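You operate a simulated robot arm through the tools that you are given. There is no shell and no other tool. Be economical: measure what you need, move in short steps, check, and stop when the job is done.

You are at the controls of a simulated two-armed robot. One attempt, no reset.

## Task
Wipe up the spill on the card bench with the cloth and put it back.

It is judged by the outcome, as a careful person would: the job done as asked, and still so three seconds after it is handed in. It fails if anything else is knocked over, pushed out of place, dropped, spilled or broken. Flat cloth is picked up by pressing the open fingertips on it (5 to 10 N) and closing them slowly along it; thin cloth reads only 2 to 8 mm in the jaws.

## Robot
Two 7-joint arms with two-finger parallel grippers on one trunk, on a base that drives. Base frame: it is fixed to the floor where the robot stands at the start and does not move with it; the origin is under the middle of the robot, x ahead of it, y to its left, z up. Lengths are in m, angles in degrees, forces in N, time in s.
The left shoulder is at the start at [0.06, 0.143, 0.926], the right one opposite. With the tool pointing down near the work surface each hand reaches from about 0.32 to 0.74 m from the robot's upright axis, wherever it stands, measured 20 degrees to its own side. Payload 1.57 kg a hand.
The TCP of each hand is the grasp point between the finger pads, 0.03 m short of the fingertips. In the tool frame z runs along the fingers and y along their closing line. The gripper opens to 0.11 m. The fingers are 0.024 m wide and 0.012 m thick; the gripper's body (0.048 by 0.112 m) begins 0.078 m behind the TCP.
Orientation is told as [roll, pitch, yaw] about the base's x, y, z axes, in that order, counted from this pose: with the fingers straight down and closing along the base's y, the tool's x points along the base's -x, its y along +y and its z along -z.

## Interface
- The arms move only by the tool arm_command. It takes "left_series", "right_series" or both (then of equal length, played together; a hand with none holds still); each is a list of rows, each a list of 3 entries, a list of its own where there are three numbers: the shift along the tool's x, y, z in m, then the turn, a rotation vector about the tool's x, y, z in degrees, then the closure, from 0 (fully open) to 1 (shut). In form: [[[dx, dy, dz], [ax, ay, az], grip], ...]. A call has 1 to 8 rows; each row is the pose to reach, as a shift and turn from the pose commanded when the call began, along the tool's axes at that moment. Each row takes 0.2 s and may step no farther than 0.05 m and 8.6 degrees from the row before; otherwise, or with a gripper value out of range, the whole call is refused. Where a pose cannot be reached the arm comes as near as it can. A force on the tool above 40 N (or 10 N above the force at the start of the call, whichever is more), or a blocked arm, ends the call early, and 0.2 s more pass. Each finger travels about 0.045 m/s and halts on what it meets, pressing with about 27 N; the grip force reading is that of the motor and also rises with nothing between the fingers. The clock runs only during rows and for 0.2 s after the last one: add rows that repeat a pose to give the fingers time. It gives the time, the measured TCP pose, the force on the tool (base axes), the opening and the grip force at its end, in the units of the frame above (readings bear some noise), with the torque about the TCP (base axes, N m) and any sound that the robot's microphone picked up, and new pictures: "show" is both (left out), scene, wrist or none (wrist: the cameras of the hands that moved).
- Cameras (640 x 400 px; columns grow to the right, rows downward): "scene" is now at [0.0436, -0.0424, 1.5361]; the picture's right is [-0.43, -0.90, 0.00], its down [-0.64, 0.31, -0.70] and it looks along [0.63, -0.30, -0.71] (base axes); focal length 248 px, centre (320, 200). "left" rides on the left gripper at [0.07, -0.016, -0.141] in its tool frame; the picture's right is [0.23, 0.97, 0.00], its down [-0.86, 0.20, -0.48] and it looks along [-0.47, 0.11, 0.88] (tool axes); focal length 222 px, centre (320, 200). "right" rides on the right gripper at [0.07, 0.016, -0.141] in its tool frame; the picture's right is [-0.23, 0.97, 0.00], its down [-0.86, -0.20, -0.48] and it looks along [-0.47, -0.11, 0.88] (tool axes); focal length 222 px, centre (320, 200). There is no depth. A picture from a camera that has moved, and an enlarged one, comes with that camera's place and axes in the base frame and with its lens. The place of the scene camera against the robot may be out by one fixed shift of up to 0.018 m in any direction.
- slide_trunk(by): slides the trunk up (or, below 0, down) by that many m; the arms and the scene camera ride with it, the base frame stays. It gives what a move gives, with no picture.
- roll_base(legs): drives the robot by 1 to 6 legs, each [ahead, left, turn to the left] in m, m and degrees, along the robot's own axes; the way and the turn of a leg run together, so that a leg with both is an arc; at most 1.5 m and 180 degrees a leg. The arms and the cameras ride along, it lands a little off, and it stops where it bumps. It gives what a move gives, and a new picture of the scene camera.
- turn_head(pan, tilt): turns the head with the scene camera to pan (to the left, within 86 degrees either way) and tilt (down, from -29 to 69), counted from straight ahead of the robot. It gives what a move gives, and a new picture of the scene camera.
- close_up(camera, box): a new picture of the part [left, top, right, bottom] of that camera's present view, enlarged. It takes no simulated time.
- finish_job(): hands the job in; it is judged then, once.

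Go step by step. Nothing tells you exact positions but the pictures and the camera data: compare them with the known pose of the tool, close in by small moves and look again before you grip or let go. The budget is 120 turns and 260 pictures, counting those below and the enlarged ones. Unless the task says otherwise, let go and move clear before handing in, and close with one line.

The tools are called after "Call:" as a command line: name --argument value ..., lists and objects as JSON in quotes. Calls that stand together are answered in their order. arm_command: Moves the arms, as the interface text tells. Its arguments: {"type":"object","properties":{"left_series":{"type":"array"},"right_series":{"type":"array"},"show":{"type":"string","enum":["both","scene","wrist","none"]}},"required":[]} The other tools are called the same way: slide_trunk (by) slides the trunk up or down; roll_base (legs) drives the base; turn_head (pan, tilt) turns the head that bears the scene camera; close_up (camera, box) takes an enlarged picture of a part of a camera's view; finish_job () hands the job in.

At the start:

```text
t: 0.0
left_position: [0.4609, 0.0154, 1.0936]
left_tool_rot: [0.0, 0.1, 0.0]
left_ft_force: [0.5, 0.5, -0.5]
left_torque: [0.01, 0.01, 0.03]
left_finger_gap: 0.11
left_grasp_force: 0.0
right_position: [0.3723, -0.3809, 1.0401]
right_tool_rot: [0.0, -0.1, 0.1]
right_ft_force: [-0.1, 0.1, 0.4]
right_torque: [0.01, 0.01, 0.02]
right_finger_gap: 0.1098
right_grasp_force: 0.1
trunk travel left (down, up): [-0.525, 0.065]
robot x, y, heading: [0.0028, -0.0027, 0.0]
head pan, tilt: [-25.7, 45.6]
```

scene: 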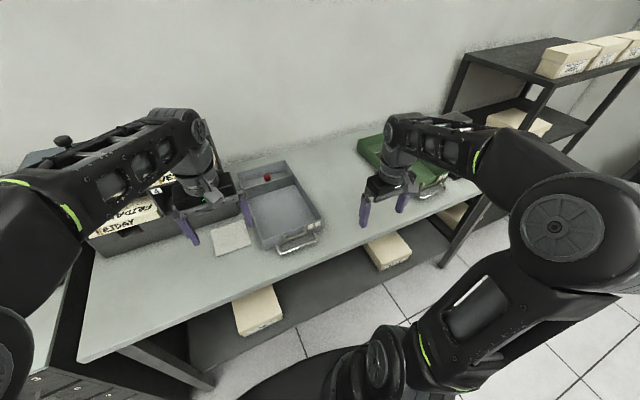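
right: 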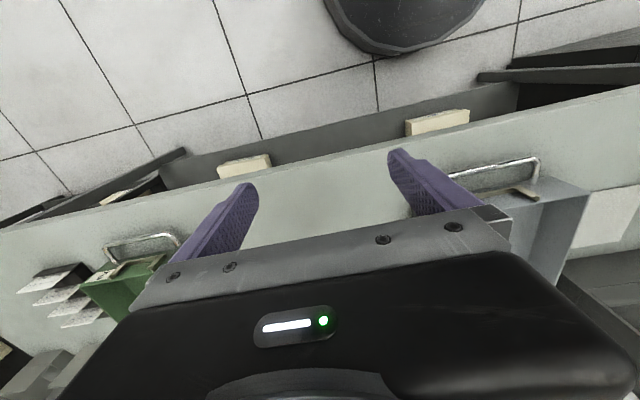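
left: 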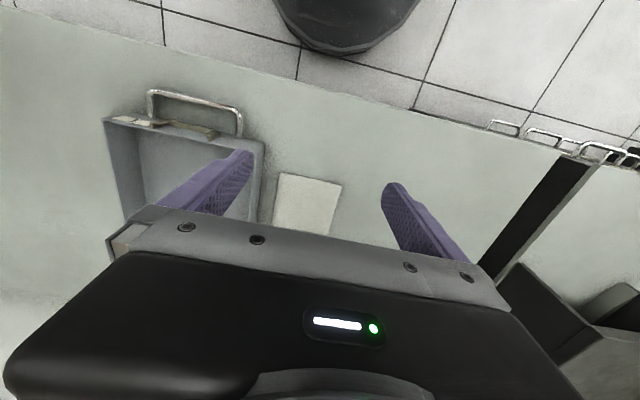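

I see a bench with a grey open drawer/tray holding something red, a pale square (probably the cloth), and card boxes. I'll look closer to find the spill.

Call:
close_up --camera "scene" --box '[80, 130, 360, 305]'

Call:
close_up --camera "left" --box '[80, 60, 400, 260]'

Call:
turn_head --pan 20 --tilt 45

```text
2.29 times, centred on (220, 218) of scene
camera zoom: at [0.0436, -0.0424, 1.5361], right [-0.43, -0.9, 0.0], down [-0.64, 0.31, -0.7], along [0.63, -0.3, -0.71], focal length 566 px, centre (549, 160)
```

zoom: 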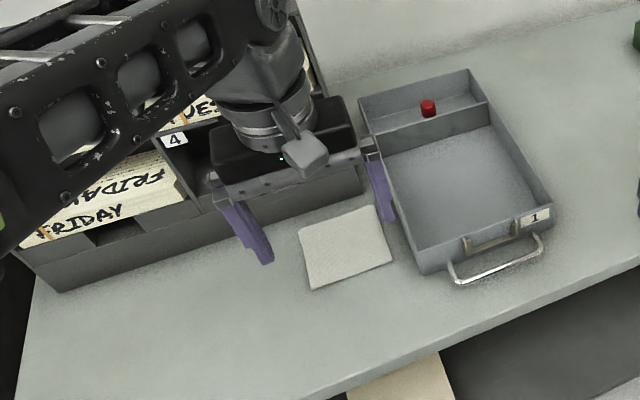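

```text
2.00 times, centred on (240, 160) of left
camera zoom: at [0.3917, -0.0015, 1.2354], right [-0.23, 0.97, 0.0], down [0.86, 0.2, 0.48], along [0.47, 0.11, -0.88], focal length 444 px, centre (480, 280)
```

zoom: 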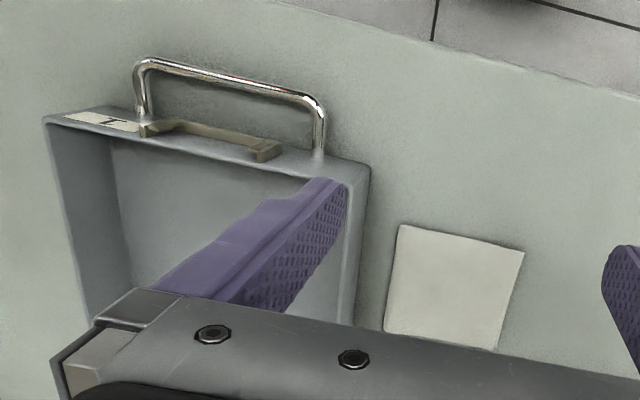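

```text
t: 1.1
left_position: [0.4601, 0.0174, 1.0931]
left_tool_rot: [0.1, 0.0, 0.1]
left_ft_force: [-1.4, 0.3, 0.5]
left_torque: [0.03, 0.02, 0.0]
left_finger_gap: 0.11
left_grasp_force: 0.1
right_position: [0.3713, -0.3818, 1.0392]
right_tool_rot: [0.0, 0.0, 0.0]
right_ft_force: [0.6, 0.6, -0.2]
right_torque: [0.02, 0.02, 0.0]
right_finger_gap: 0.1098
right_grasp_force: 0.1
trunk travel left (down, up): [-0.525, 0.065]
robot x, y, heading: [0.0014, -0.0007, -0.2]
head pan, tilt: [20.0, 45.0]
camera scene: at [0.0473, 0.0204, 1.5369], right [0.34, -0.94, 0.0], down [-0.66, -0.24, -0.71], along [0.66, 0.24, -0.71], focal length 248 px, centre (320, 200)
```

scene: 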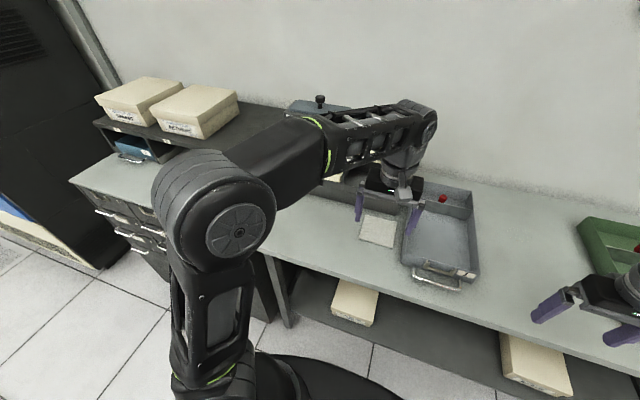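

No spill in sight yet. I'll look around: left, right, and behind.

Call:
turn_head --pan 75 --tilt 35

Call:
turn_head --pan -75 --tilt 35

Call:
turn_head --pan -35 --tilt 30

```text
t: 2.4
left_position: [0.4613, 0.0165, 1.093]
left_tool_rot: [0.0, -0.1, 0.0]
left_ft_force: [-1.2, -0.1, -0.4]
left_torque: [0.0, 0.02, 0.01]
left_finger_gap: 0.1099
left_grasp_force: 0.1
right_position: [0.3707, -0.3809, 1.0397]
right_tool_rot: [0.0, 0.0, 0.0]
right_ft_force: [-0.2, 0.1, 0.1]
right_torque: [-0.01, 0.03, -0.01]
right_finger_gap: 0.1099
right_grasp_force: 0.1
trunk travel left (down, up): [-0.525, 0.065]
robot x, y, heading: [-0.0009, 0.0017, -0.2]
head pan, tilt: [75.0, 35.0]
camera scene: at [-0.0063, 0.0777, 1.5518], right [0.97, -0.26, 0.0], down [-0.15, -0.55, -0.82], along [0.21, 0.79, -0.57], focal length 248 px, centre (320, 200)
```

scene: 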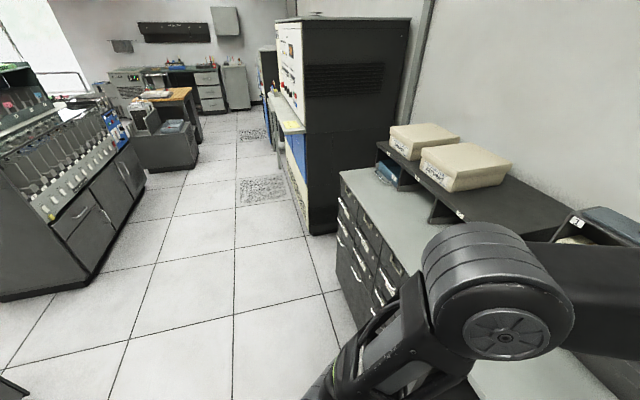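

```text
t: 4.7
left_position: [0.4615, 0.0162, 1.093]
left_tool_rot: [0.0, 0.0, 0.0]
left_ft_force: [0.6, -0.1, -0.3]
left_torque: [-0.03, -0.02, 0.0]
left_finger_gap: 0.1103
left_grasp_force: 0.0
right_position: [0.371, -0.3819, 1.0403]
right_tool_rot: [0.0, -0.1, 0.0]
right_ft_force: [0.8, 0.1, 0.3]
right_torque: [0.0, 0.02, -0.01]
right_finger_gap: 0.1101
right_grasp_force: 0.1
trunk travel left (down, up): [-0.525, 0.065]
robot x, y, heading: [-0.0014, 0.0017, 0.1]
head pan, tilt: [-75.0, 35.0]
camera scene: at [-0.0064, -0.0924, 1.5518], right [-0.97, -0.26, 0.0], down [-0.15, 0.55, -0.82], along [0.21, -0.79, -0.57], focal length 248 px, centre (320, 200)
```

scene: 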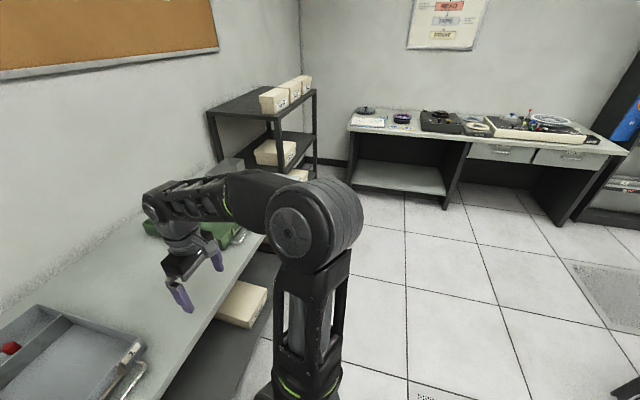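

```text
t: 5.8
left_position: [0.461, 0.0152, 1.0934]
left_tool_rot: [0.0, 0.0, 0.0]
left_ft_force: [-0.3, 0.5, 0.5]
left_torque: [0.04, -0.04, -0.04]
left_finger_gap: 0.1096
left_grasp_force: 0.0
right_position: [0.3708, -0.3825, 1.0395]
right_tool_rot: [0.0, 0.0, 0.0]
right_ft_force: [0.7, 0.4, -0.3]
right_torque: [-0.03, 0.03, -0.01]
right_finger_gap: 0.1101
right_grasp_force: 0.1
trunk travel left (down, up): [-0.525, 0.065]
robot x, y, heading: [-0.003, 0.0002, 0.1]
head pan, tilt: [-35.0, 30.0]
camera scene: at [0.0449, -0.0593, 1.5595], right [-0.57, -0.82, 0.0], down [-0.41, 0.29, -0.87], along [0.71, -0.5, -0.5], focal length 248 px, centre (320, 200)
```

scene: 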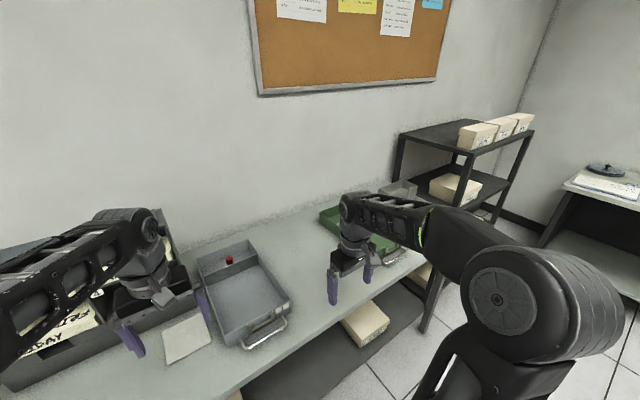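

This seems to be the card bench (card trays, boxes). The spill may be hidden by an arm; I'll zoom and check.

Call:
close_up --camera "scene" --box '[180, 180, 460, 355]'

Call:
close_up --camera "right" --box '[0, 120, 640, 400]'

Call:
turn_head --pan 10 --tilt 60

```text
2.29 times, centred on (320, 268) of scene
camera zoom: at [0.0449, -0.0593, 1.5595], right [-0.57, -0.82, 0.0], down [-0.41, 0.29, -0.87], along [0.71, -0.5, -0.5], focal length 566 px, centre (320, 46)
```

zoom: 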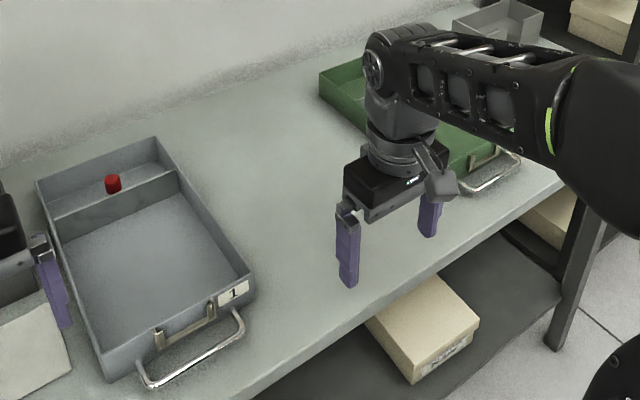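

```text
1.00 times, centred on (320, 260) of right
camera zoom: at [0.3005, -0.3651, 1.1823], right [0.23, 0.97, 0.0], down [0.86, -0.2, 0.48], along [0.47, -0.11, -0.88], focal length 222 px, centre (320, 140)
```

zoom: 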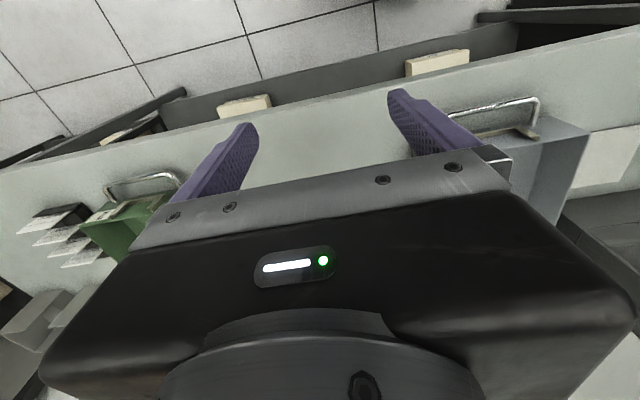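

```text
t: 6.9
left_position: [0.4614, 0.0156, 1.0927]
left_tool_rot: [0.1, -0.1, 0.0]
left_ft_force: [-0.3, 0.2, 0.5]
left_torque: [-0.01, 0.02, 0.01]
left_finger_gap: 0.1098
left_grasp_force: 0.0
right_position: [0.3709, -0.382, 1.0402]
right_tool_rot: [0.0, -0.1, -0.1]
right_ft_force: [-0.3, 0.2, 0.2]
right_torque: [0.0, -0.02, 0.0]
right_finger_gap: 0.1101
right_grasp_force: 0.0
trunk travel left (down, up): [-0.525, 0.065]
robot x, y, heading: [0.0009, 0.001, 0.2]
head pan, tilt: [10.0, 60.0]
camera scene: at [0.0365, 0.0041, 1.5175], right [0.17, -0.98, 0.0], down [-0.85, -0.15, -0.5], along [0.49, 0.09, -0.87], focal length 248 px, centre (320, 200)
```

scene: 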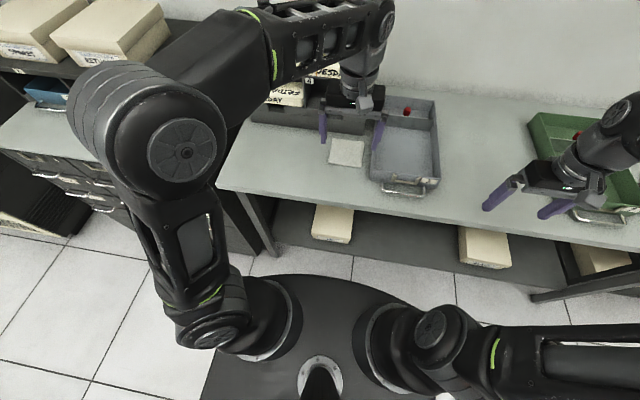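

The bench area behind the arms is still hidden. I'll back off 0.4 m and look again (floor behind looks clear to about 1.5 m).

Call:
roll_base --legs '[[-0.4, 0, 0]]'

Call:
turn_head --pan -30 --tilt 35

Call:
turn_head --pan 30 --tilt 35

```text
t: 9.4
left_position: [0.064, 0.0167, 1.095]
left_tool_rot: [0.0, 0.0, 0.1]
left_ft_force: [0.0, 0.9, -0.5]
left_torque: [0.01, 0.02, 0.0]
left_finger_gap: 0.1099
left_grasp_force: 0.0
right_position: [-0.0252, -0.3825, 1.0405]
right_tool_rot: [0.1, 0.1, 0.1]
right_ft_force: [0.5, -0.1, 1.3]
right_torque: [0.04, -0.01, -0.01]
right_finger_gap: 0.1099
right_grasp_force: 0.0
trunk travel left (down, up): [-0.525, 0.065]
robot x, y, heading: [-0.392, -0.0025, -0.3]
head pan, tilt: [10.0, 60.0]
camera scene: at [-0.3602, 0.004, 1.5175], right [0.18, -0.98, 0.0], down [-0.85, -0.15, -0.5], along [0.49, 0.09, -0.87], focal length 248 px, centre (320, 200)
```

scene: 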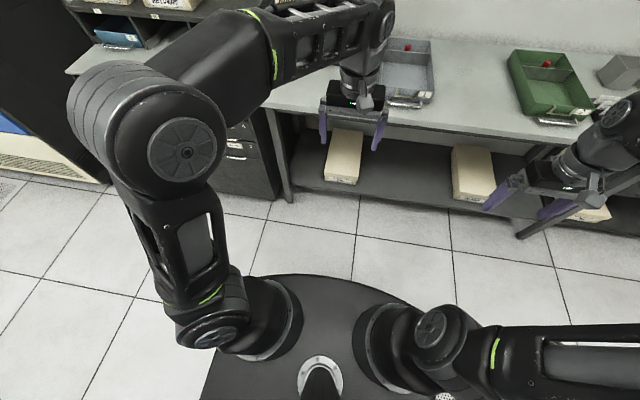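

```text
t: 10.4
left_position: [0.0656, 0.0156, 1.0934]
left_tool_rot: [-0.1, -0.1, -0.1]
left_ft_force: [0.7, -0.3, 0.7]
left_torque: [0.01, -0.01, -0.01]
left_finger_gap: 0.1101
left_grasp_force: 0.0
right_position: [-0.025, -0.3816, 1.0404]
right_tool_rot: [-0.1, -0.1, 0.1]
right_ft_force: [0.0, 0.1, -0.6]
right_torque: [-0.02, 0.01, -0.01]
right_finger_gap: 0.1098
right_grasp_force: 0.0
trunk travel left (down, up): [-0.525, 0.065]
robot x, y, heading: [-0.3962, 0.0009, 0.4]
head pan, tilt: [-30.0, 35.0]
camera scene: at [-0.3484, -0.0515, 1.5517], right [-0.5, -0.87, 0.0], down [-0.5, 0.29, -0.82], along [0.71, -0.41, -0.57], focal length 248 px, centre (320, 200)
```

scene: 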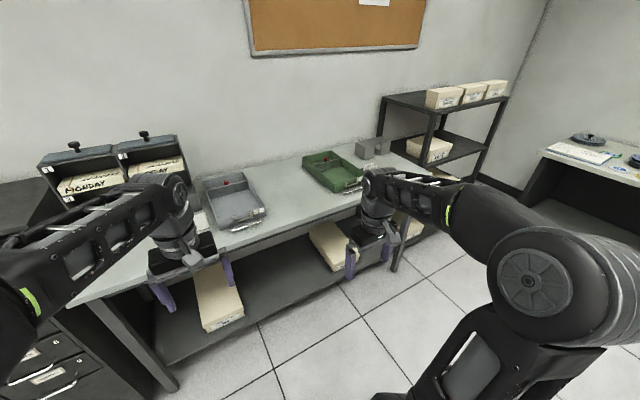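

```text
t: 11.8
left_position: [0.065, 0.0167, 1.0933]
left_tool_rot: [0.0, 0.0, 0.1]
left_ft_force: [-0.5, 0.5, -0.3]
left_torque: [0.0, 0.03, -0.02]
left_finger_gap: 0.1099
left_grasp_force: 0.0
right_position: [-0.024, -0.3813, 1.0403]
right_tool_rot: [-0.1, 0.1, 0.1]
right_ft_force: [-0.1, -0.1, -0.2]
right_torque: [-0.01, 0.0, -0.01]
right_finger_gap: 0.11
right_grasp_force: 0.0
trunk travel left (down, up): [-0.525, 0.065]
robot x, y, heading: [-0.3948, 0.0016, 0.2]
head pan, tilt: [30.0, 35.0]
camera scene: at [-0.3486, 0.0364, 1.5518], right [0.5, -0.87, 0.0], down [-0.5, -0.29, -0.82], along [0.71, 0.41, -0.57], focal length 248 px, centre (320, 200)
```

scene: 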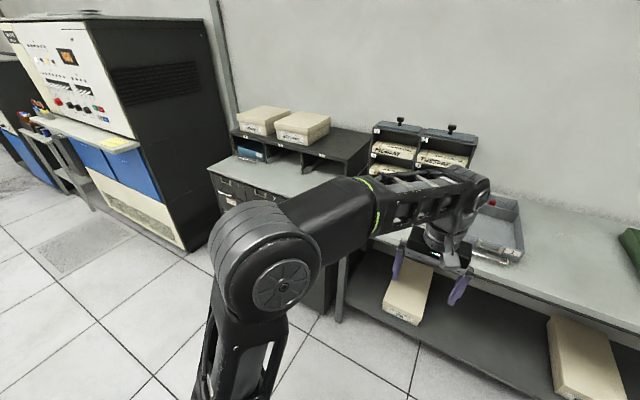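

Still no clear spill; I'll zoom on the bench from here and look for faint marks.

Call:
turn_head --pan -5 --tilt 35

Call:
close_up --camera "scene" --box '[230, 110, 560, 316]'

Call:
turn_head --pan -45 --tilt 35

Call:
close_up --camera "scene" --box '[80, 100, 400, 300]'

Call:
turn_head --pan 60 --tilt 30

Call:
close_up --camera "scene" --box '[100, 0, 420, 200]'

```text
t: 12.8
left_position: [0.0645, 0.0169, 1.094]
left_tool_rot: [0.0, 0.1, 0.0]
left_ft_force: [-0.2, 0.4, -0.8]
left_torque: [0.0, -0.01, -0.01]
left_finger_gap: 0.11
left_grasp_force: 0.0
right_position: [-0.0237, -0.3807, 1.0408]
right_tool_rot: [0.0, 0.0, -0.1]
right_ft_force: [-0.3, 0.4, -0.2]
right_torque: [0.04, 0.03, 0.01]
right_finger_gap: 0.1096
right_grasp_force: 0.1
trunk travel left (down, up): [-0.525, 0.065]
robot x, y, heading: [-0.3962, -0.004, 0.3]
head pan, tilt: [-5.0, 35.0]
camera scene: at [-0.3371, -0.0152, 1.5518], right [-0.08, -1.0, 0.0], down [-0.57, 0.05, -0.82], along [0.82, -0.07, -0.57], focal length 248 px, centre (320, 200)
```

scene: 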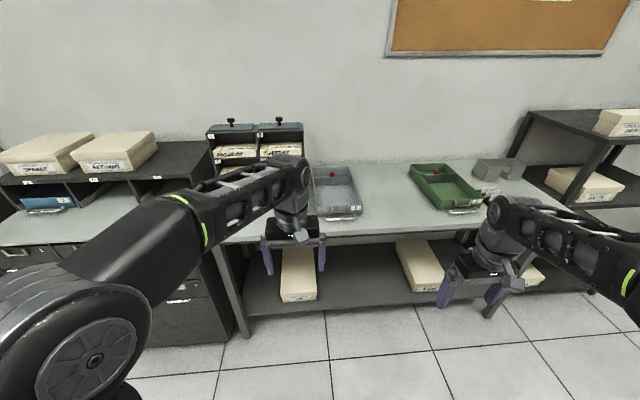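

```text
1.94 times, centred on (395, 213) of scene
camera zoom: at [-0.3371, -0.0152, 1.5518], right [-0.08, -1.0, 0.0], down [-0.57, 0.05, -0.82], along [0.82, -0.07, -0.57], focal length 480 px, centre (174, 175)
```

zoom: 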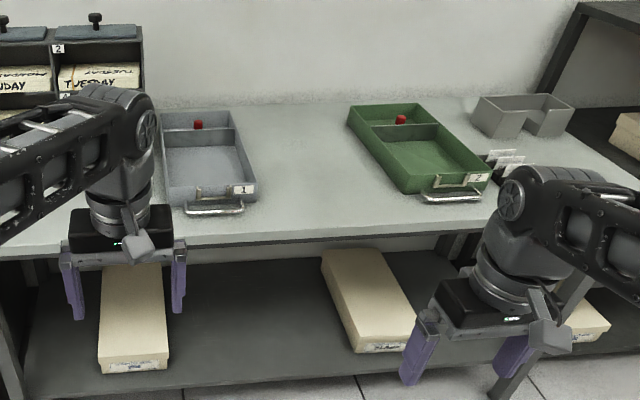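

```text
t: 13.8
left_position: [0.0647, 0.0171, 1.0934]
left_tool_rot: [-0.1, 0.0, 0.1]
left_ft_force: [-0.6, 0.3, 0.6]
left_torque: [0.02, 0.0, 0.01]
left_finger_gap: 0.1101
left_grasp_force: 0.1
right_position: [-0.0229, -0.3827, 1.0402]
right_tool_rot: [0.0, 0.0, 0.2]
right_ft_force: [0.2, 0.5, -0.2]
right_torque: [0.01, -0.02, 0.01]
right_finger_gap: 0.1099
right_grasp_force: 0.1
trunk travel left (down, up): [-0.525, 0.065]
robot x, y, heading: [-0.3957, -0.002, -0.0]
head pan, tilt: [-45.0, 35.0]
camera scene: at [-0.3624, -0.0698, 1.5518], right [-0.71, -0.71, 0.0], down [-0.41, 0.4, -0.82], along [0.58, -0.58, -0.57], focal length 248 px, centre (320, 200)
```

scene: 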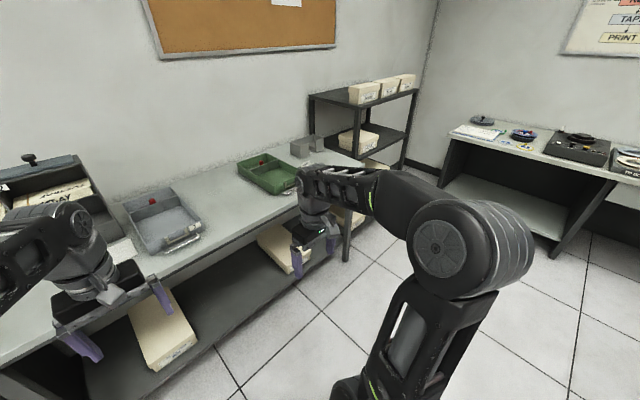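

```text
2.00 times, centred on (240, 200) of scene
camera zoom: at [-0.3624, -0.0698, 1.5518], right [-0.71, -0.71, 0.0], down [-0.41, 0.4, -0.82], along [0.58, -0.58, -0.57], focal length 495 px, centre (480, 200)
```

zoom: 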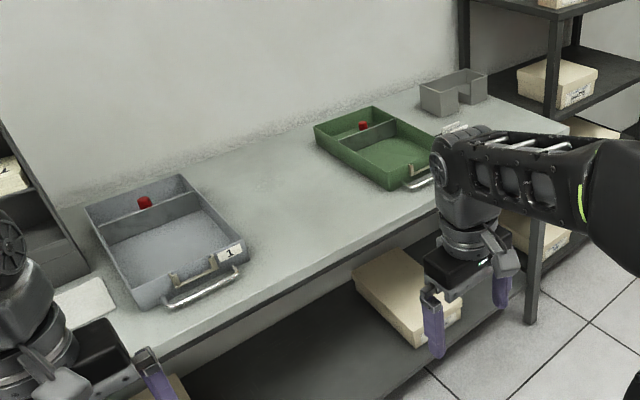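

```text
t: 15.7
left_position: [0.0661, 0.017, 1.0934]
left_tool_rot: [0.0, -0.1, 0.1]
left_ft_force: [0.2, 0.1, -0.1]
left_torque: [0.02, 0.01, 0.0]
left_finger_gap: 0.1099
left_grasp_force: 0.1
right_position: [-0.0228, -0.3815, 1.0412]
right_tool_rot: [-0.1, 0.0, 0.0]
right_ft_force: [0.2, 0.1, 0.8]
right_torque: [0.01, 0.01, -0.01]
right_finger_gap: 0.1099
right_grasp_force: 0.0
trunk travel left (down, up): [-0.525, 0.065]
robot x, y, heading: [-0.3978, -0.0007, -0.2]
head pan, tilt: [60.0, 30.0]
camera scene: at [-0.3797, 0.0707, 1.5596], right [0.87, -0.5, 0.0], down [-0.25, -0.43, -0.87], along [0.43, 0.75, -0.5], focal length 248 px, centre (320, 200)
```

scene: 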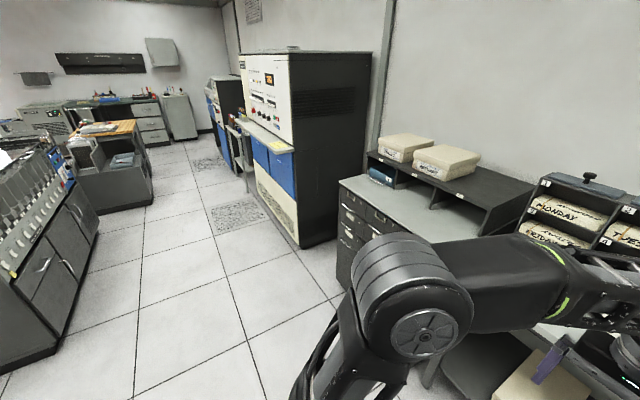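

```text
2.00 times, centred on (260, 100) of scene
camera zoom: at [-0.3797, 0.0707, 1.5596], right [0.87, -0.5, 0.0], down [-0.25, -0.43, -0.87], along [0.43, 0.75, -0.5], focal length 495 px, centre (440, 400)
```

zoom: 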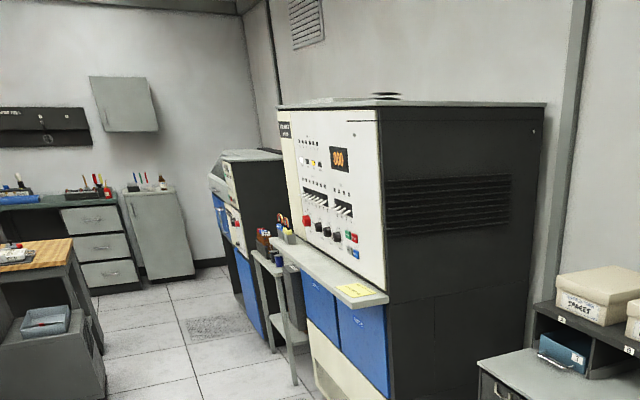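

No spill on this bench as far as visible. I'll turn to see the rest of the room.

Call:
roll_base --legs '[[0, 0, 110]]'

Call:
turn_head --pan 10 --tilt 15

Call:
turn_head --pan 75 --tilt 20

```text
t: 20.6
left_position: [-0.5569, 0.4318, 1.0928]
left_tool_rot: [0.0, 0.0, 108.5]
left_ft_force: [-0.2, 0.3, 0.5]
left_torque: [-0.01, -0.01, -0.01]
left_finger_gap: 0.1102
left_grasp_force: 0.0
right_position: [-0.1523, 0.4724, 1.0389]
right_tool_rot: [0.0, 0.1, 108.7]
right_ft_force: [0.0, 0.2, 1.0]
right_torque: [0.03, 0.0, 0.06]
right_finger_gap: 0.1102
right_grasp_force: 0.0
trunk travel left (down, up): [-0.525, 0.065]
robot x, y, heading: [-0.3973, -0.0018, 108.5]
head pan, tilt: [60.0, 30.0]
camera scene: at [-0.4741, -0.0179, 1.5596], right [0.2, 0.98, 0.0], down [0.49, -0.1, -0.87], along [-0.85, 0.17, -0.5], focal length 248 px, centre (320, 200)
```

scene: 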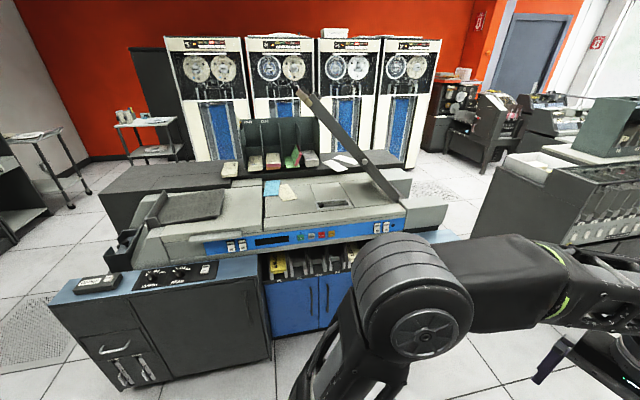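

```text
t: 21.8
left_position: [-0.5568, 0.4322, 1.0932]
left_tool_rot: [-0.1, 0.0, 108.6]
left_ft_force: [-0.4, -0.4, 0.4]
left_torque: [0.0, -0.03, 0.0]
left_finger_gap: 0.11
left_grasp_force: 0.1
right_position: [-0.1529, 0.4729, 1.0394]
right_tool_rot: [0.0, 0.1, 108.6]
right_ft_force: [-0.8, 0.1, -0.2]
right_torque: [0.01, -0.01, 0.03]
right_finger_gap: 0.11
right_grasp_force: 0.2
trunk travel left (down, up): [-0.525, 0.065]
robot x, y, heading: [-0.3935, -0.0007, 108.7]
head pan, tilt: [10.0, 15.0]
camera scene: at [-0.4301, 0.0461, 1.5837], right [0.88, 0.48, 0.0], down [0.12, -0.23, -0.97], along [-0.46, 0.85, -0.26], focal length 248 px, centre (320, 200)
```

scene: 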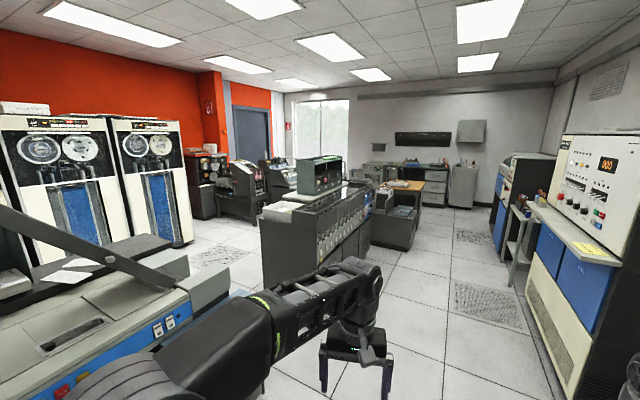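

```text
t: 23.1
left_position: [-0.557, 0.4316, 1.0932]
left_tool_rot: [0.0, 0.0, 108.6]
left_ft_force: [0.8, 0.4, -0.2]
left_torque: [0.01, -0.04, -0.02]
left_finger_gap: 0.1102
left_grasp_force: 0.1
right_position: [-0.1519, 0.4725, 1.0397]
right_tool_rot: [-0.1, 0.0, 108.7]
right_ft_force: [-0.1, -0.8, -0.3]
right_torque: [0.01, 0.02, 0.0]
right_finger_gap: 0.1099
right_grasp_force: 0.1
trunk travel left (down, up): [-0.525, 0.065]
robot x, y, heading: [-0.3975, 0.0016, 108.5]
head pan, tilt: [75.0, 20.0]
camera scene: at [-0.4783, -0.0416, 1.5756], right [-0.06, 1.0, 0.0], down [0.34, 0.02, -0.94], along [-0.94, -0.06, -0.34], focal length 248 px, centre (320, 200)
```

scene: 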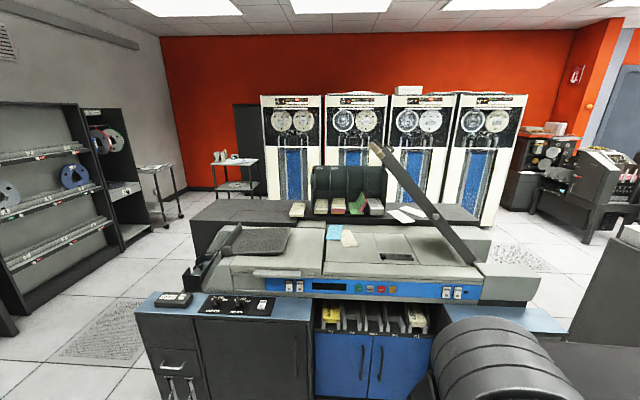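

The rest is a computer room. The cabinet counter to the left of the bench was half hidden by my left arm; I'll look at it now.

Call:
turn_head --pan -70 --tilt 40

Call:
turn_head --pan -86 --tilt 35

```text
t: 25.4
left_position: [-0.5563, 0.4329, 1.0933]
left_tool_rot: [0.1, 0.0, 108.7]
left_ft_force: [0.1, -0.8, -0.3]
left_torque: [0.03, 0.02, -0.01]
left_finger_gap: 0.1102
left_grasp_force: 0.1
right_position: [-0.1527, 0.4725, 1.0392]
right_tool_rot: [0.0, 0.1, 108.7]
right_ft_force: [0.1, 0.4, -0.9]
right_torque: [0.02, 0.01, -0.01]
right_finger_gap: 0.1099
right_grasp_force: 0.0
trunk travel left (down, up): [-0.525, 0.065]
robot x, y, heading: [-0.3989, 0.0011, 108.7]
head pan, tilt: [-70.0, 40.0]
camera scene: at [-0.3189, 0.0172, 1.5442], right [0.62, -0.78, 0.0], down [-0.5, -0.4, -0.77], along [0.6, 0.48, -0.64], focal length 248 px, centre (320, 200)
```

scene: 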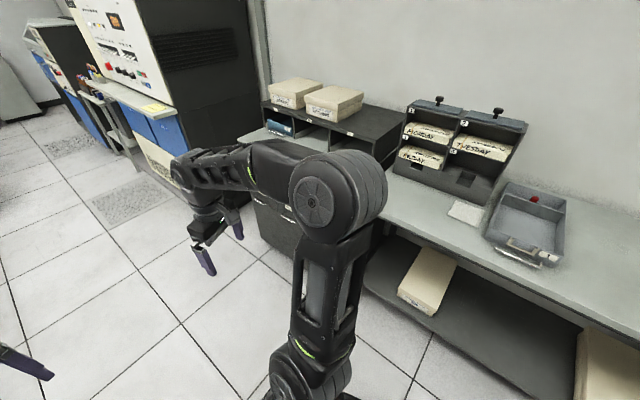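

```text
t: 26.2
left_position: [-0.5574, 0.4315, 1.0932]
left_tool_rot: [0.0, -0.1, 108.7]
left_ft_force: [0.3, 1.6, 0.6]
left_torque: [-0.03, -0.01, 0.04]
left_finger_gap: 0.1102
left_grasp_force: 0.0
right_position: [-0.1512, 0.4746, 1.04]
right_tool_rot: [0.0, 0.1, 108.6]
right_ft_force: [-0.5, -1.1, -0.2]
right_torque: [-0.01, 0.03, 0.0]
right_finger_gap: 0.11
right_grasp_force: 0.0
trunk travel left (down, up): [-0.525, 0.065]
robot x, y, heading: [-0.3932, -0.0047, 108.6]
head pan, tilt: [-85.9, 35.0]
camera scene: at [-0.3041, -0.0019, 1.5517], right [0.39, -0.92, 0.0], down [-0.53, -0.22, -0.82], along [0.76, 0.32, -0.57], focal length 248 px, centre (320, 200)
```

scene: 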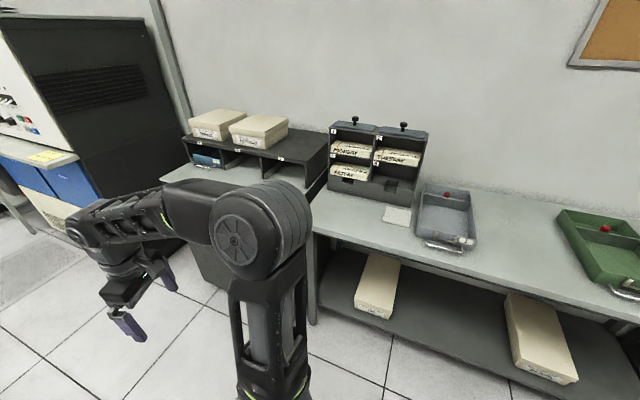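

Call:
close_up --camera "scene" --box '[300, 120, 640, 332]'

Call:
roll_base --legs '[[0, 0, -80]]'

Call:
turn_head --pan -65 --tilt 35

Call:
close_up --camera "scene" --box '[60, 100, 460, 350]'

Call:
turn_head --pan 20 --tilt 35

```text
1.88 times, centred on (470, 226) of scene
camera zoom: at [-0.3041, -0.0019, 1.5517], right [0.39, -0.92, 0.0], down [-0.53, -0.22, -0.82], along [0.76, 0.32, -0.57], focal length 466 px, centre (38, 151)
```

zoom: 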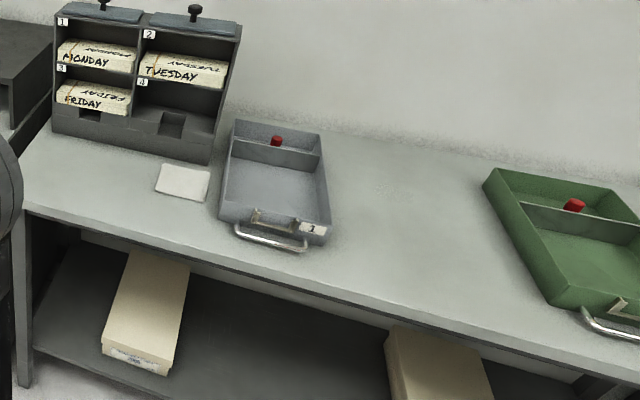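

```text
t: 30.0
left_position: [-0.0007, 0.237, 1.0927]
left_tool_rot: [0.1, 0.0, 29.0]
left_ft_force: [-0.5, -0.8, 0.2]
left_torque: [-0.01, 0.02, 0.0]
left_finger_gap: 0.1103
left_grasp_force: 0.1
right_position: [0.1142, -0.1543, 1.0399]
right_tool_rot: [0.0, 0.1, 29.1]
right_ft_force: [-0.9, 0.8, 0.5]
right_torque: [0.02, 0.03, -0.01]
right_finger_gap: 0.1098
right_grasp_force: 0.1
trunk travel left (down, up): [-0.525, 0.065]
robot x, y, heading: [-0.3972, 0.0021, 29.0]
head pan, tilt: [-85.9, 35.0]
camera scene: at [-0.3729, -0.096, 1.5518], right [-0.84, -0.55, 0.0], down [-0.31, 0.48, -0.82], along [0.45, -0.69, -0.57], focal length 248 px, centre (320, 200)
```

scene: 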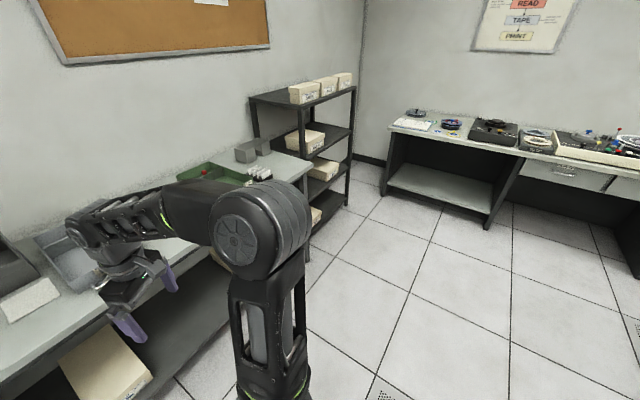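

```text
t: 30.9
left_position: [-0.0006, 0.2369, 1.0928]
left_tool_rot: [0.0, 0.0, 29.1]
left_ft_force: [0.4, -0.3, -0.3]
left_torque: [-0.03, 0.02, 0.01]
left_finger_gap: 0.1099
left_grasp_force: 0.0
right_position: [0.1141, -0.1537, 1.0398]
right_tool_rot: [0.0, 0.0, 29.1]
right_ft_force: [0.0, -1.1, 0.7]
right_torque: [-0.02, 0.03, -0.03]
right_finger_gap: 0.11
right_grasp_force: 0.0
trunk travel left (down, up): [-0.525, 0.065]
robot x, y, heading: [-0.3991, -0.0015, 29.0]
head pan, tilt: [-65.0, 35.0]
camera scene: at [-0.3498, -0.0739, 1.5518], right [-0.59, -0.81, 0.0], down [-0.46, 0.34, -0.82], along [0.66, -0.48, -0.57], focal length 248 px, centre (320, 200)
```

scene: 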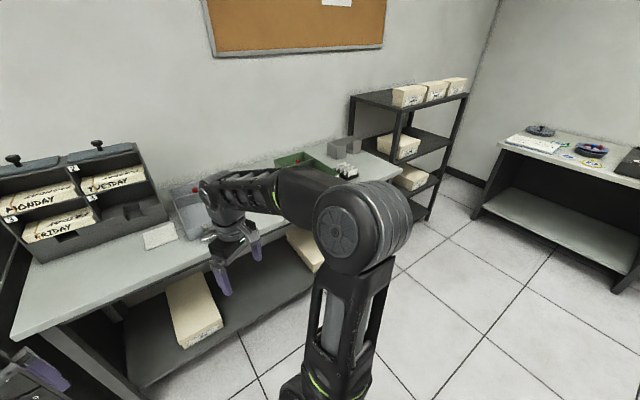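

```text
1.60 times, centred on (260, 225) of scene
camera zoom: at [-0.3498, -0.0739, 1.5518], right [-0.59, -0.81, 0.0], down [-0.46, 0.34, -0.82], along [0.66, -0.48, -0.57], focal length 396 px, centre (416, 160)
```

zoom: 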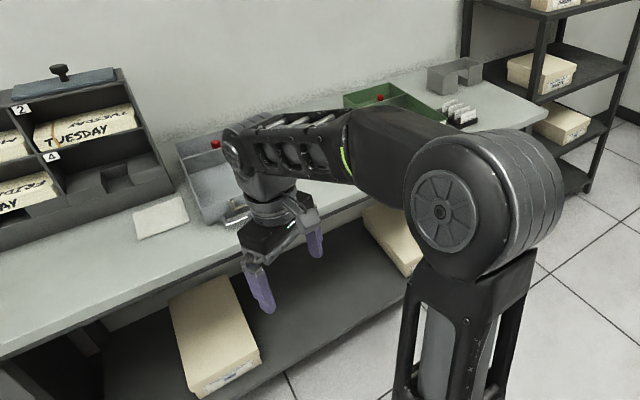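

```text
t: 32.5
left_position: [-0.0003, 0.2368, 1.093]
left_tool_rot: [0.0, -0.1, 29.2]
left_ft_force: [0.4, -0.2, -0.3]
left_torque: [0.0, -0.03, -0.02]
left_finger_gap: 0.1102
left_grasp_force: 0.0
right_position: [0.1141, -0.1533, 1.0389]
right_tool_rot: [0.1, 0.1, 29.0]
right_ft_force: [0.3, 0.8, 0.5]
right_torque: [-0.02, 0.0, -0.01]
right_finger_gap: 0.1101
right_grasp_force: 0.1
trunk travel left (down, up): [-0.525, 0.065]
robot x, y, heading: [-0.3948, -0.0006, 29.1]
head pan, tilt: [20.0, 35.0]
camera scene: at [-0.3633, 0.0444, 1.5518], right [0.76, -0.66, 0.0], down [-0.38, -0.43, -0.82], along [0.54, 0.62, -0.57], focal length 248 px, centre (320, 200)
```

scene: 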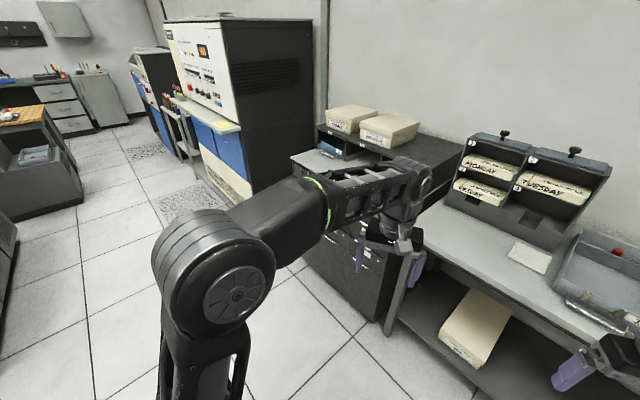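

One zoomed view shows a faint speckled patch on the bench between the two trays, near (0.83, -0.44). I'll face the bench again and zoom there.

Call:
roll_base --legs '[[0, 0, -29]]'

Call:
turn_head --pan -18 --tilt 35

Call:
close_up --camera "scene" --box '[270, 140, 430, 240]'

```text
t: 34.3
left_position: [0.0658, 0.0208, 1.0939]
left_tool_rot: [0.0, 0.0, 0.4]
left_ft_force: [0.1, -0.4, -0.4]
left_torque: [-0.01, -0.01, 0.02]
left_finger_gap: 0.1102
left_grasp_force: 0.1
right_position: [-0.0212, -0.3782, 1.0393]
right_tool_rot: [-0.1, 0.0, 0.5]
right_ft_force: [0.4, -0.5, 1.0]
right_torque: [-0.01, 0.0, 0.02]
right_finger_gap: 0.11
right_grasp_force: 0.1
trunk travel left (down, up): [-0.525, 0.065]
robot x, y, heading: [-0.3945, 0.0, 0.3]
head pan, tilt: [20.0, 35.0]
camera scene: at [-0.3425, 0.0227, 1.5518], right [0.35, -0.94, 0.0], down [-0.54, -0.2, -0.82], along [0.77, 0.29, -0.57], focal length 248 px, centre (320, 200)
```

scene: 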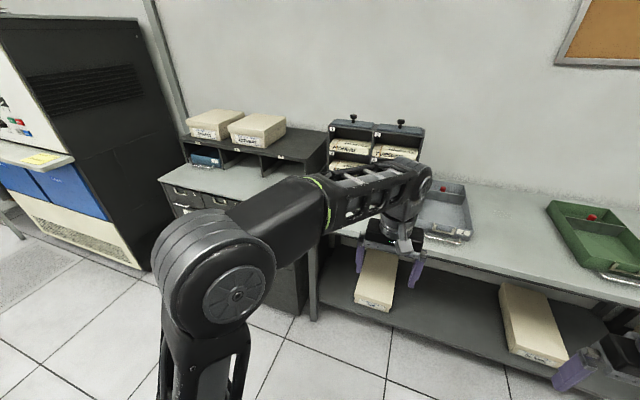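

```text
t: 35.3
left_position: [0.0648, 0.0195, 1.0935]
left_tool_rot: [0.1, -0.1, 0.5]
left_ft_force: [0.5, 0.2, 0.8]
left_torque: [0.0, 0.03, 0.02]
left_finger_gap: 0.1101
left_grasp_force: 0.0
right_position: [-0.0214, -0.3781, 1.0401]
right_tool_rot: [0.0, 0.0, 0.5]
right_ft_force: [0.1, -0.3, -0.5]
right_torque: [0.0, 0.02, -0.01]
right_finger_gap: 0.1098
right_grasp_force: 0.0
trunk travel left (down, up): [-0.525, 0.065]
robot x, y, heading: [-0.3931, 0.0013, 0.6]
head pan, tilt: [-18.0, 35.0]
camera scene: at [-0.3408, -0.0343, 1.5518], right [-0.3, -0.95, 0.0], down [-0.55, 0.17, -0.82], along [0.78, -0.25, -0.57], focal length 248 px, centre (320, 200)
```

scene: 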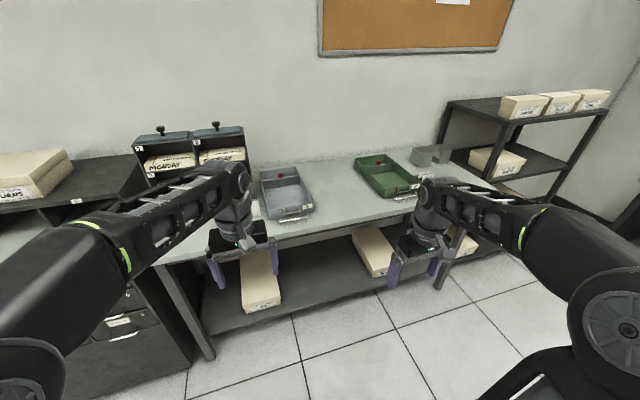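

```text
4.00 times, centred on (350, 190) of scene
camera zoom: at [-0.3408, -0.0343, 1.5518], right [-0.3, -0.95, 0.0], down [-0.55, 0.17, -0.82], along [0.78, -0.25, -0.57], focal length 990 px, centre (200, 240)
```

zoom: 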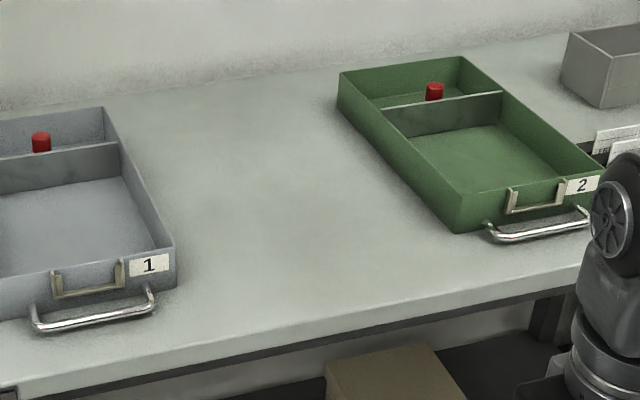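

Call:
close_up --camera "scene" --box '[295, 155, 375, 205]'

Call:
roll_base --legs '[[0.39, 0, -0.5]]'

Call:
turn_head --pan -25 --tilt 40

Call:
close_up --camera "scene" --box '[270, 120, 430, 220]'

```text
8.00 times, centred on (335, 180) of scene
camera zoom: at [-0.3408, -0.0343, 1.5518], right [-0.3, -0.95, 0.0], down [-0.55, 0.17, -0.82], along [0.78, -0.25, -0.57], focal length 1981 px, centre (200, 360)
```

zoom: 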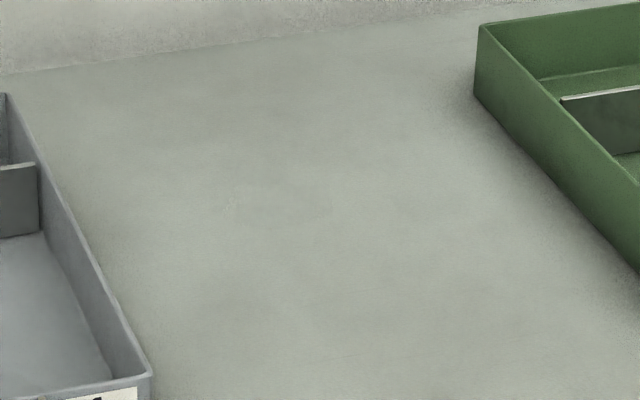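

```text
t: 37.7
left_position: [0.4513, 0.0124, 1.0925]
left_tool_rot: [0.0, 0.0, -0.4]
left_ft_force: [-0.1, 0.5, 0.6]
left_torque: [-0.04, 0.0, 0.0]
left_finger_gap: 0.1105
left_grasp_force: 0.1
right_position: [0.3573, -0.3837, 1.0398]
right_tool_rot: [0.0, 0.0, -0.3]
right_ft_force: [-0.4, 0.7, 0.3]
right_torque: [-0.01, 0.02, 0.02]
right_finger_gap: 0.1101
right_grasp_force: 0.1
trunk travel left (down, up): [-0.525, 0.065]
robot x, y, heading: [-0.0149, 0.0001, -0.3]
head pan, tilt: [-18.0, 35.0]
camera scene: at [0.0441, -0.035, 1.5517], right [-0.32, -0.95, 0.0], down [-0.54, 0.18, -0.82], along [0.78, -0.26, -0.57], focal length 248 px, centre (320, 200)
```

scene: 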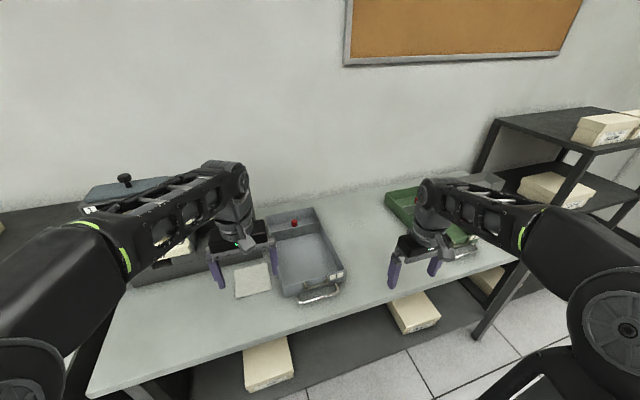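

```text
t: 38.4
left_position: [0.4494, 0.0125, 1.0925]
left_tool_rot: [0.0, 0.0, -0.4]
left_ft_force: [0.5, 0.0, 0.6]
left_torque: [0.0, -0.02, -0.01]
left_finger_gap: 0.1098
left_grasp_force: 0.1
right_position: [0.3567, -0.3846, 1.0401]
right_tool_rot: [0.0, 0.0, -0.4]
right_ft_force: [-0.3, -0.9, -0.3]
right_torque: [-0.01, 0.03, -0.04]
right_finger_gap: 0.1102
right_grasp_force: 0.0
trunk travel left (down, up): [-0.525, 0.065]
robot x, y, heading: [-0.0091, 0.0016, -0.5]
head pan, tilt: [-25.0, 40.0]
camera scene: at [0.0362, -0.0435, 1.5442], right [-0.43, -0.9, 0.0], down [-0.58, 0.28, -0.77], along [0.69, -0.33, -0.64], focal length 248 px, centre (320, 200)
```

scene: 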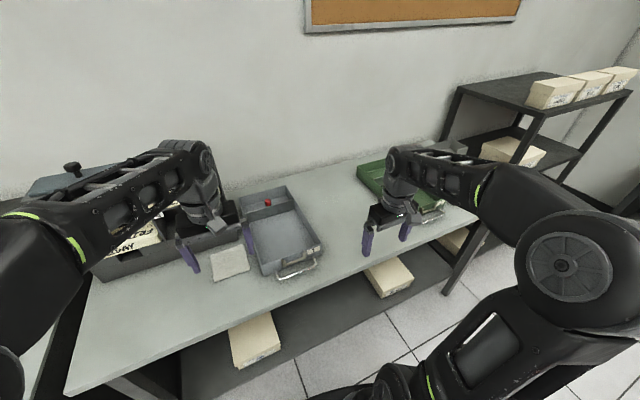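

```text
4.00 times, centred on (350, 170) of scene
camera zoom: at [0.0362, -0.0435, 1.5442], right [-0.43, -0.9, 0.0], down [-0.58, 0.28, -0.77], along [0.69, -0.33, -0.64], focal length 990 px, centre (200, 320)
```

zoom: 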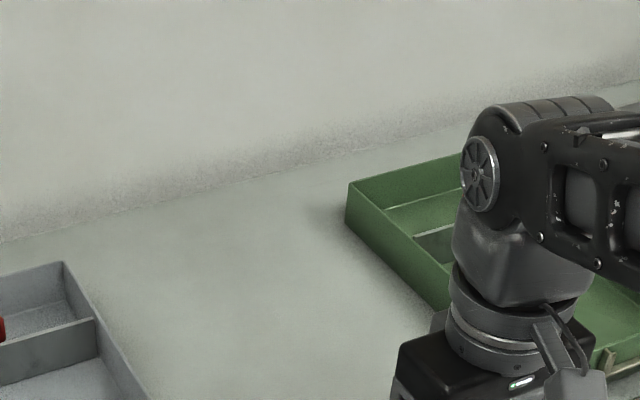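

A faint mark maybe between the trays. I'll bring the right hand above the bench, high, to view that area with its wrist camera.

Call:
arm_command --right_series '[[[-0.02, 0, -0.04], [0, 0, 0], 0], [[-0.06, 0, -0.06], [0, 0, 0], 0], [[-0.1, 0, -0.08], [0, 0, 0], 0], [[-0.14, 0, -0.08], [0, 0, 0], 0], [[-0.18, 0, -0.08], [0, 0, 0], 0], [[-0.22, 0, -0.08], [0, 0, 0], 0], [[-0.22, 0, -0.08], [0, 0, 0], 0]]' --show "both"

```text
t: 40.0
left_position: [0.4488, 0.0118, 1.0931]
left_tool_rot: [0.0, 0.0, -0.3]
left_ft_force: [0.1, -0.1, -0.2]
left_torque: [0.03, 0.02, 0.01]
left_finger_gap: 0.1102
left_grasp_force: 0.1
right_position: [0.4568, -0.3864, 1.1027]
right_tool_rot: [-0.1, -0.2, -0.4]
right_ft_force: [-0.3, 0.3, -0.7]
right_torque: [0.02, 0.05, 0.04]
right_finger_gap: 0.1097
right_grasp_force: 0.2
right hand out of reach, approached as far as the arm can: row 3, 4, 5, 6, 7
trunk travel left (down, up): [-0.525, 0.065]
robot x, y, heading: [-0.013, -0.0023, -0.4]
head pan, tilt: [-25.0, 40.0]
camera scene: at [0.0373, -0.0446, 1.5442], right [-0.43, -0.9, 0.0], down [-0.58, 0.28, -0.77], along [0.69, -0.33, -0.64], focal length 248 px, centre (320, 200)
camera right: at [0.3866, -0.3699, 1.2446], right [0.23, 0.97, 0.0], down [0.85, -0.21, 0.48], along [0.47, -0.11, -0.88], focal length 222 px, centre (320, 200)
```

scene: 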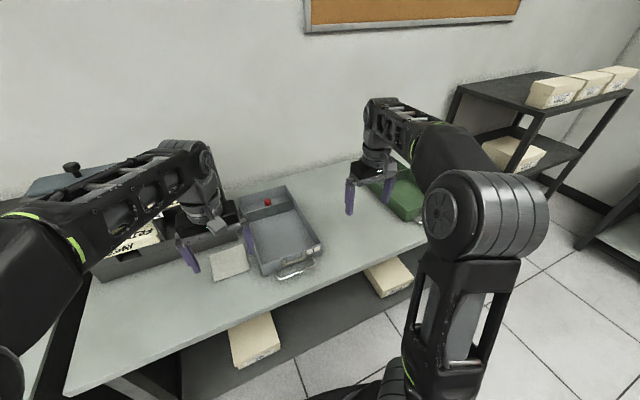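
right: 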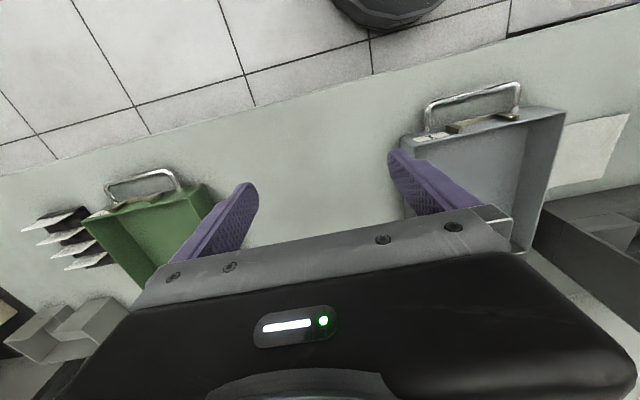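

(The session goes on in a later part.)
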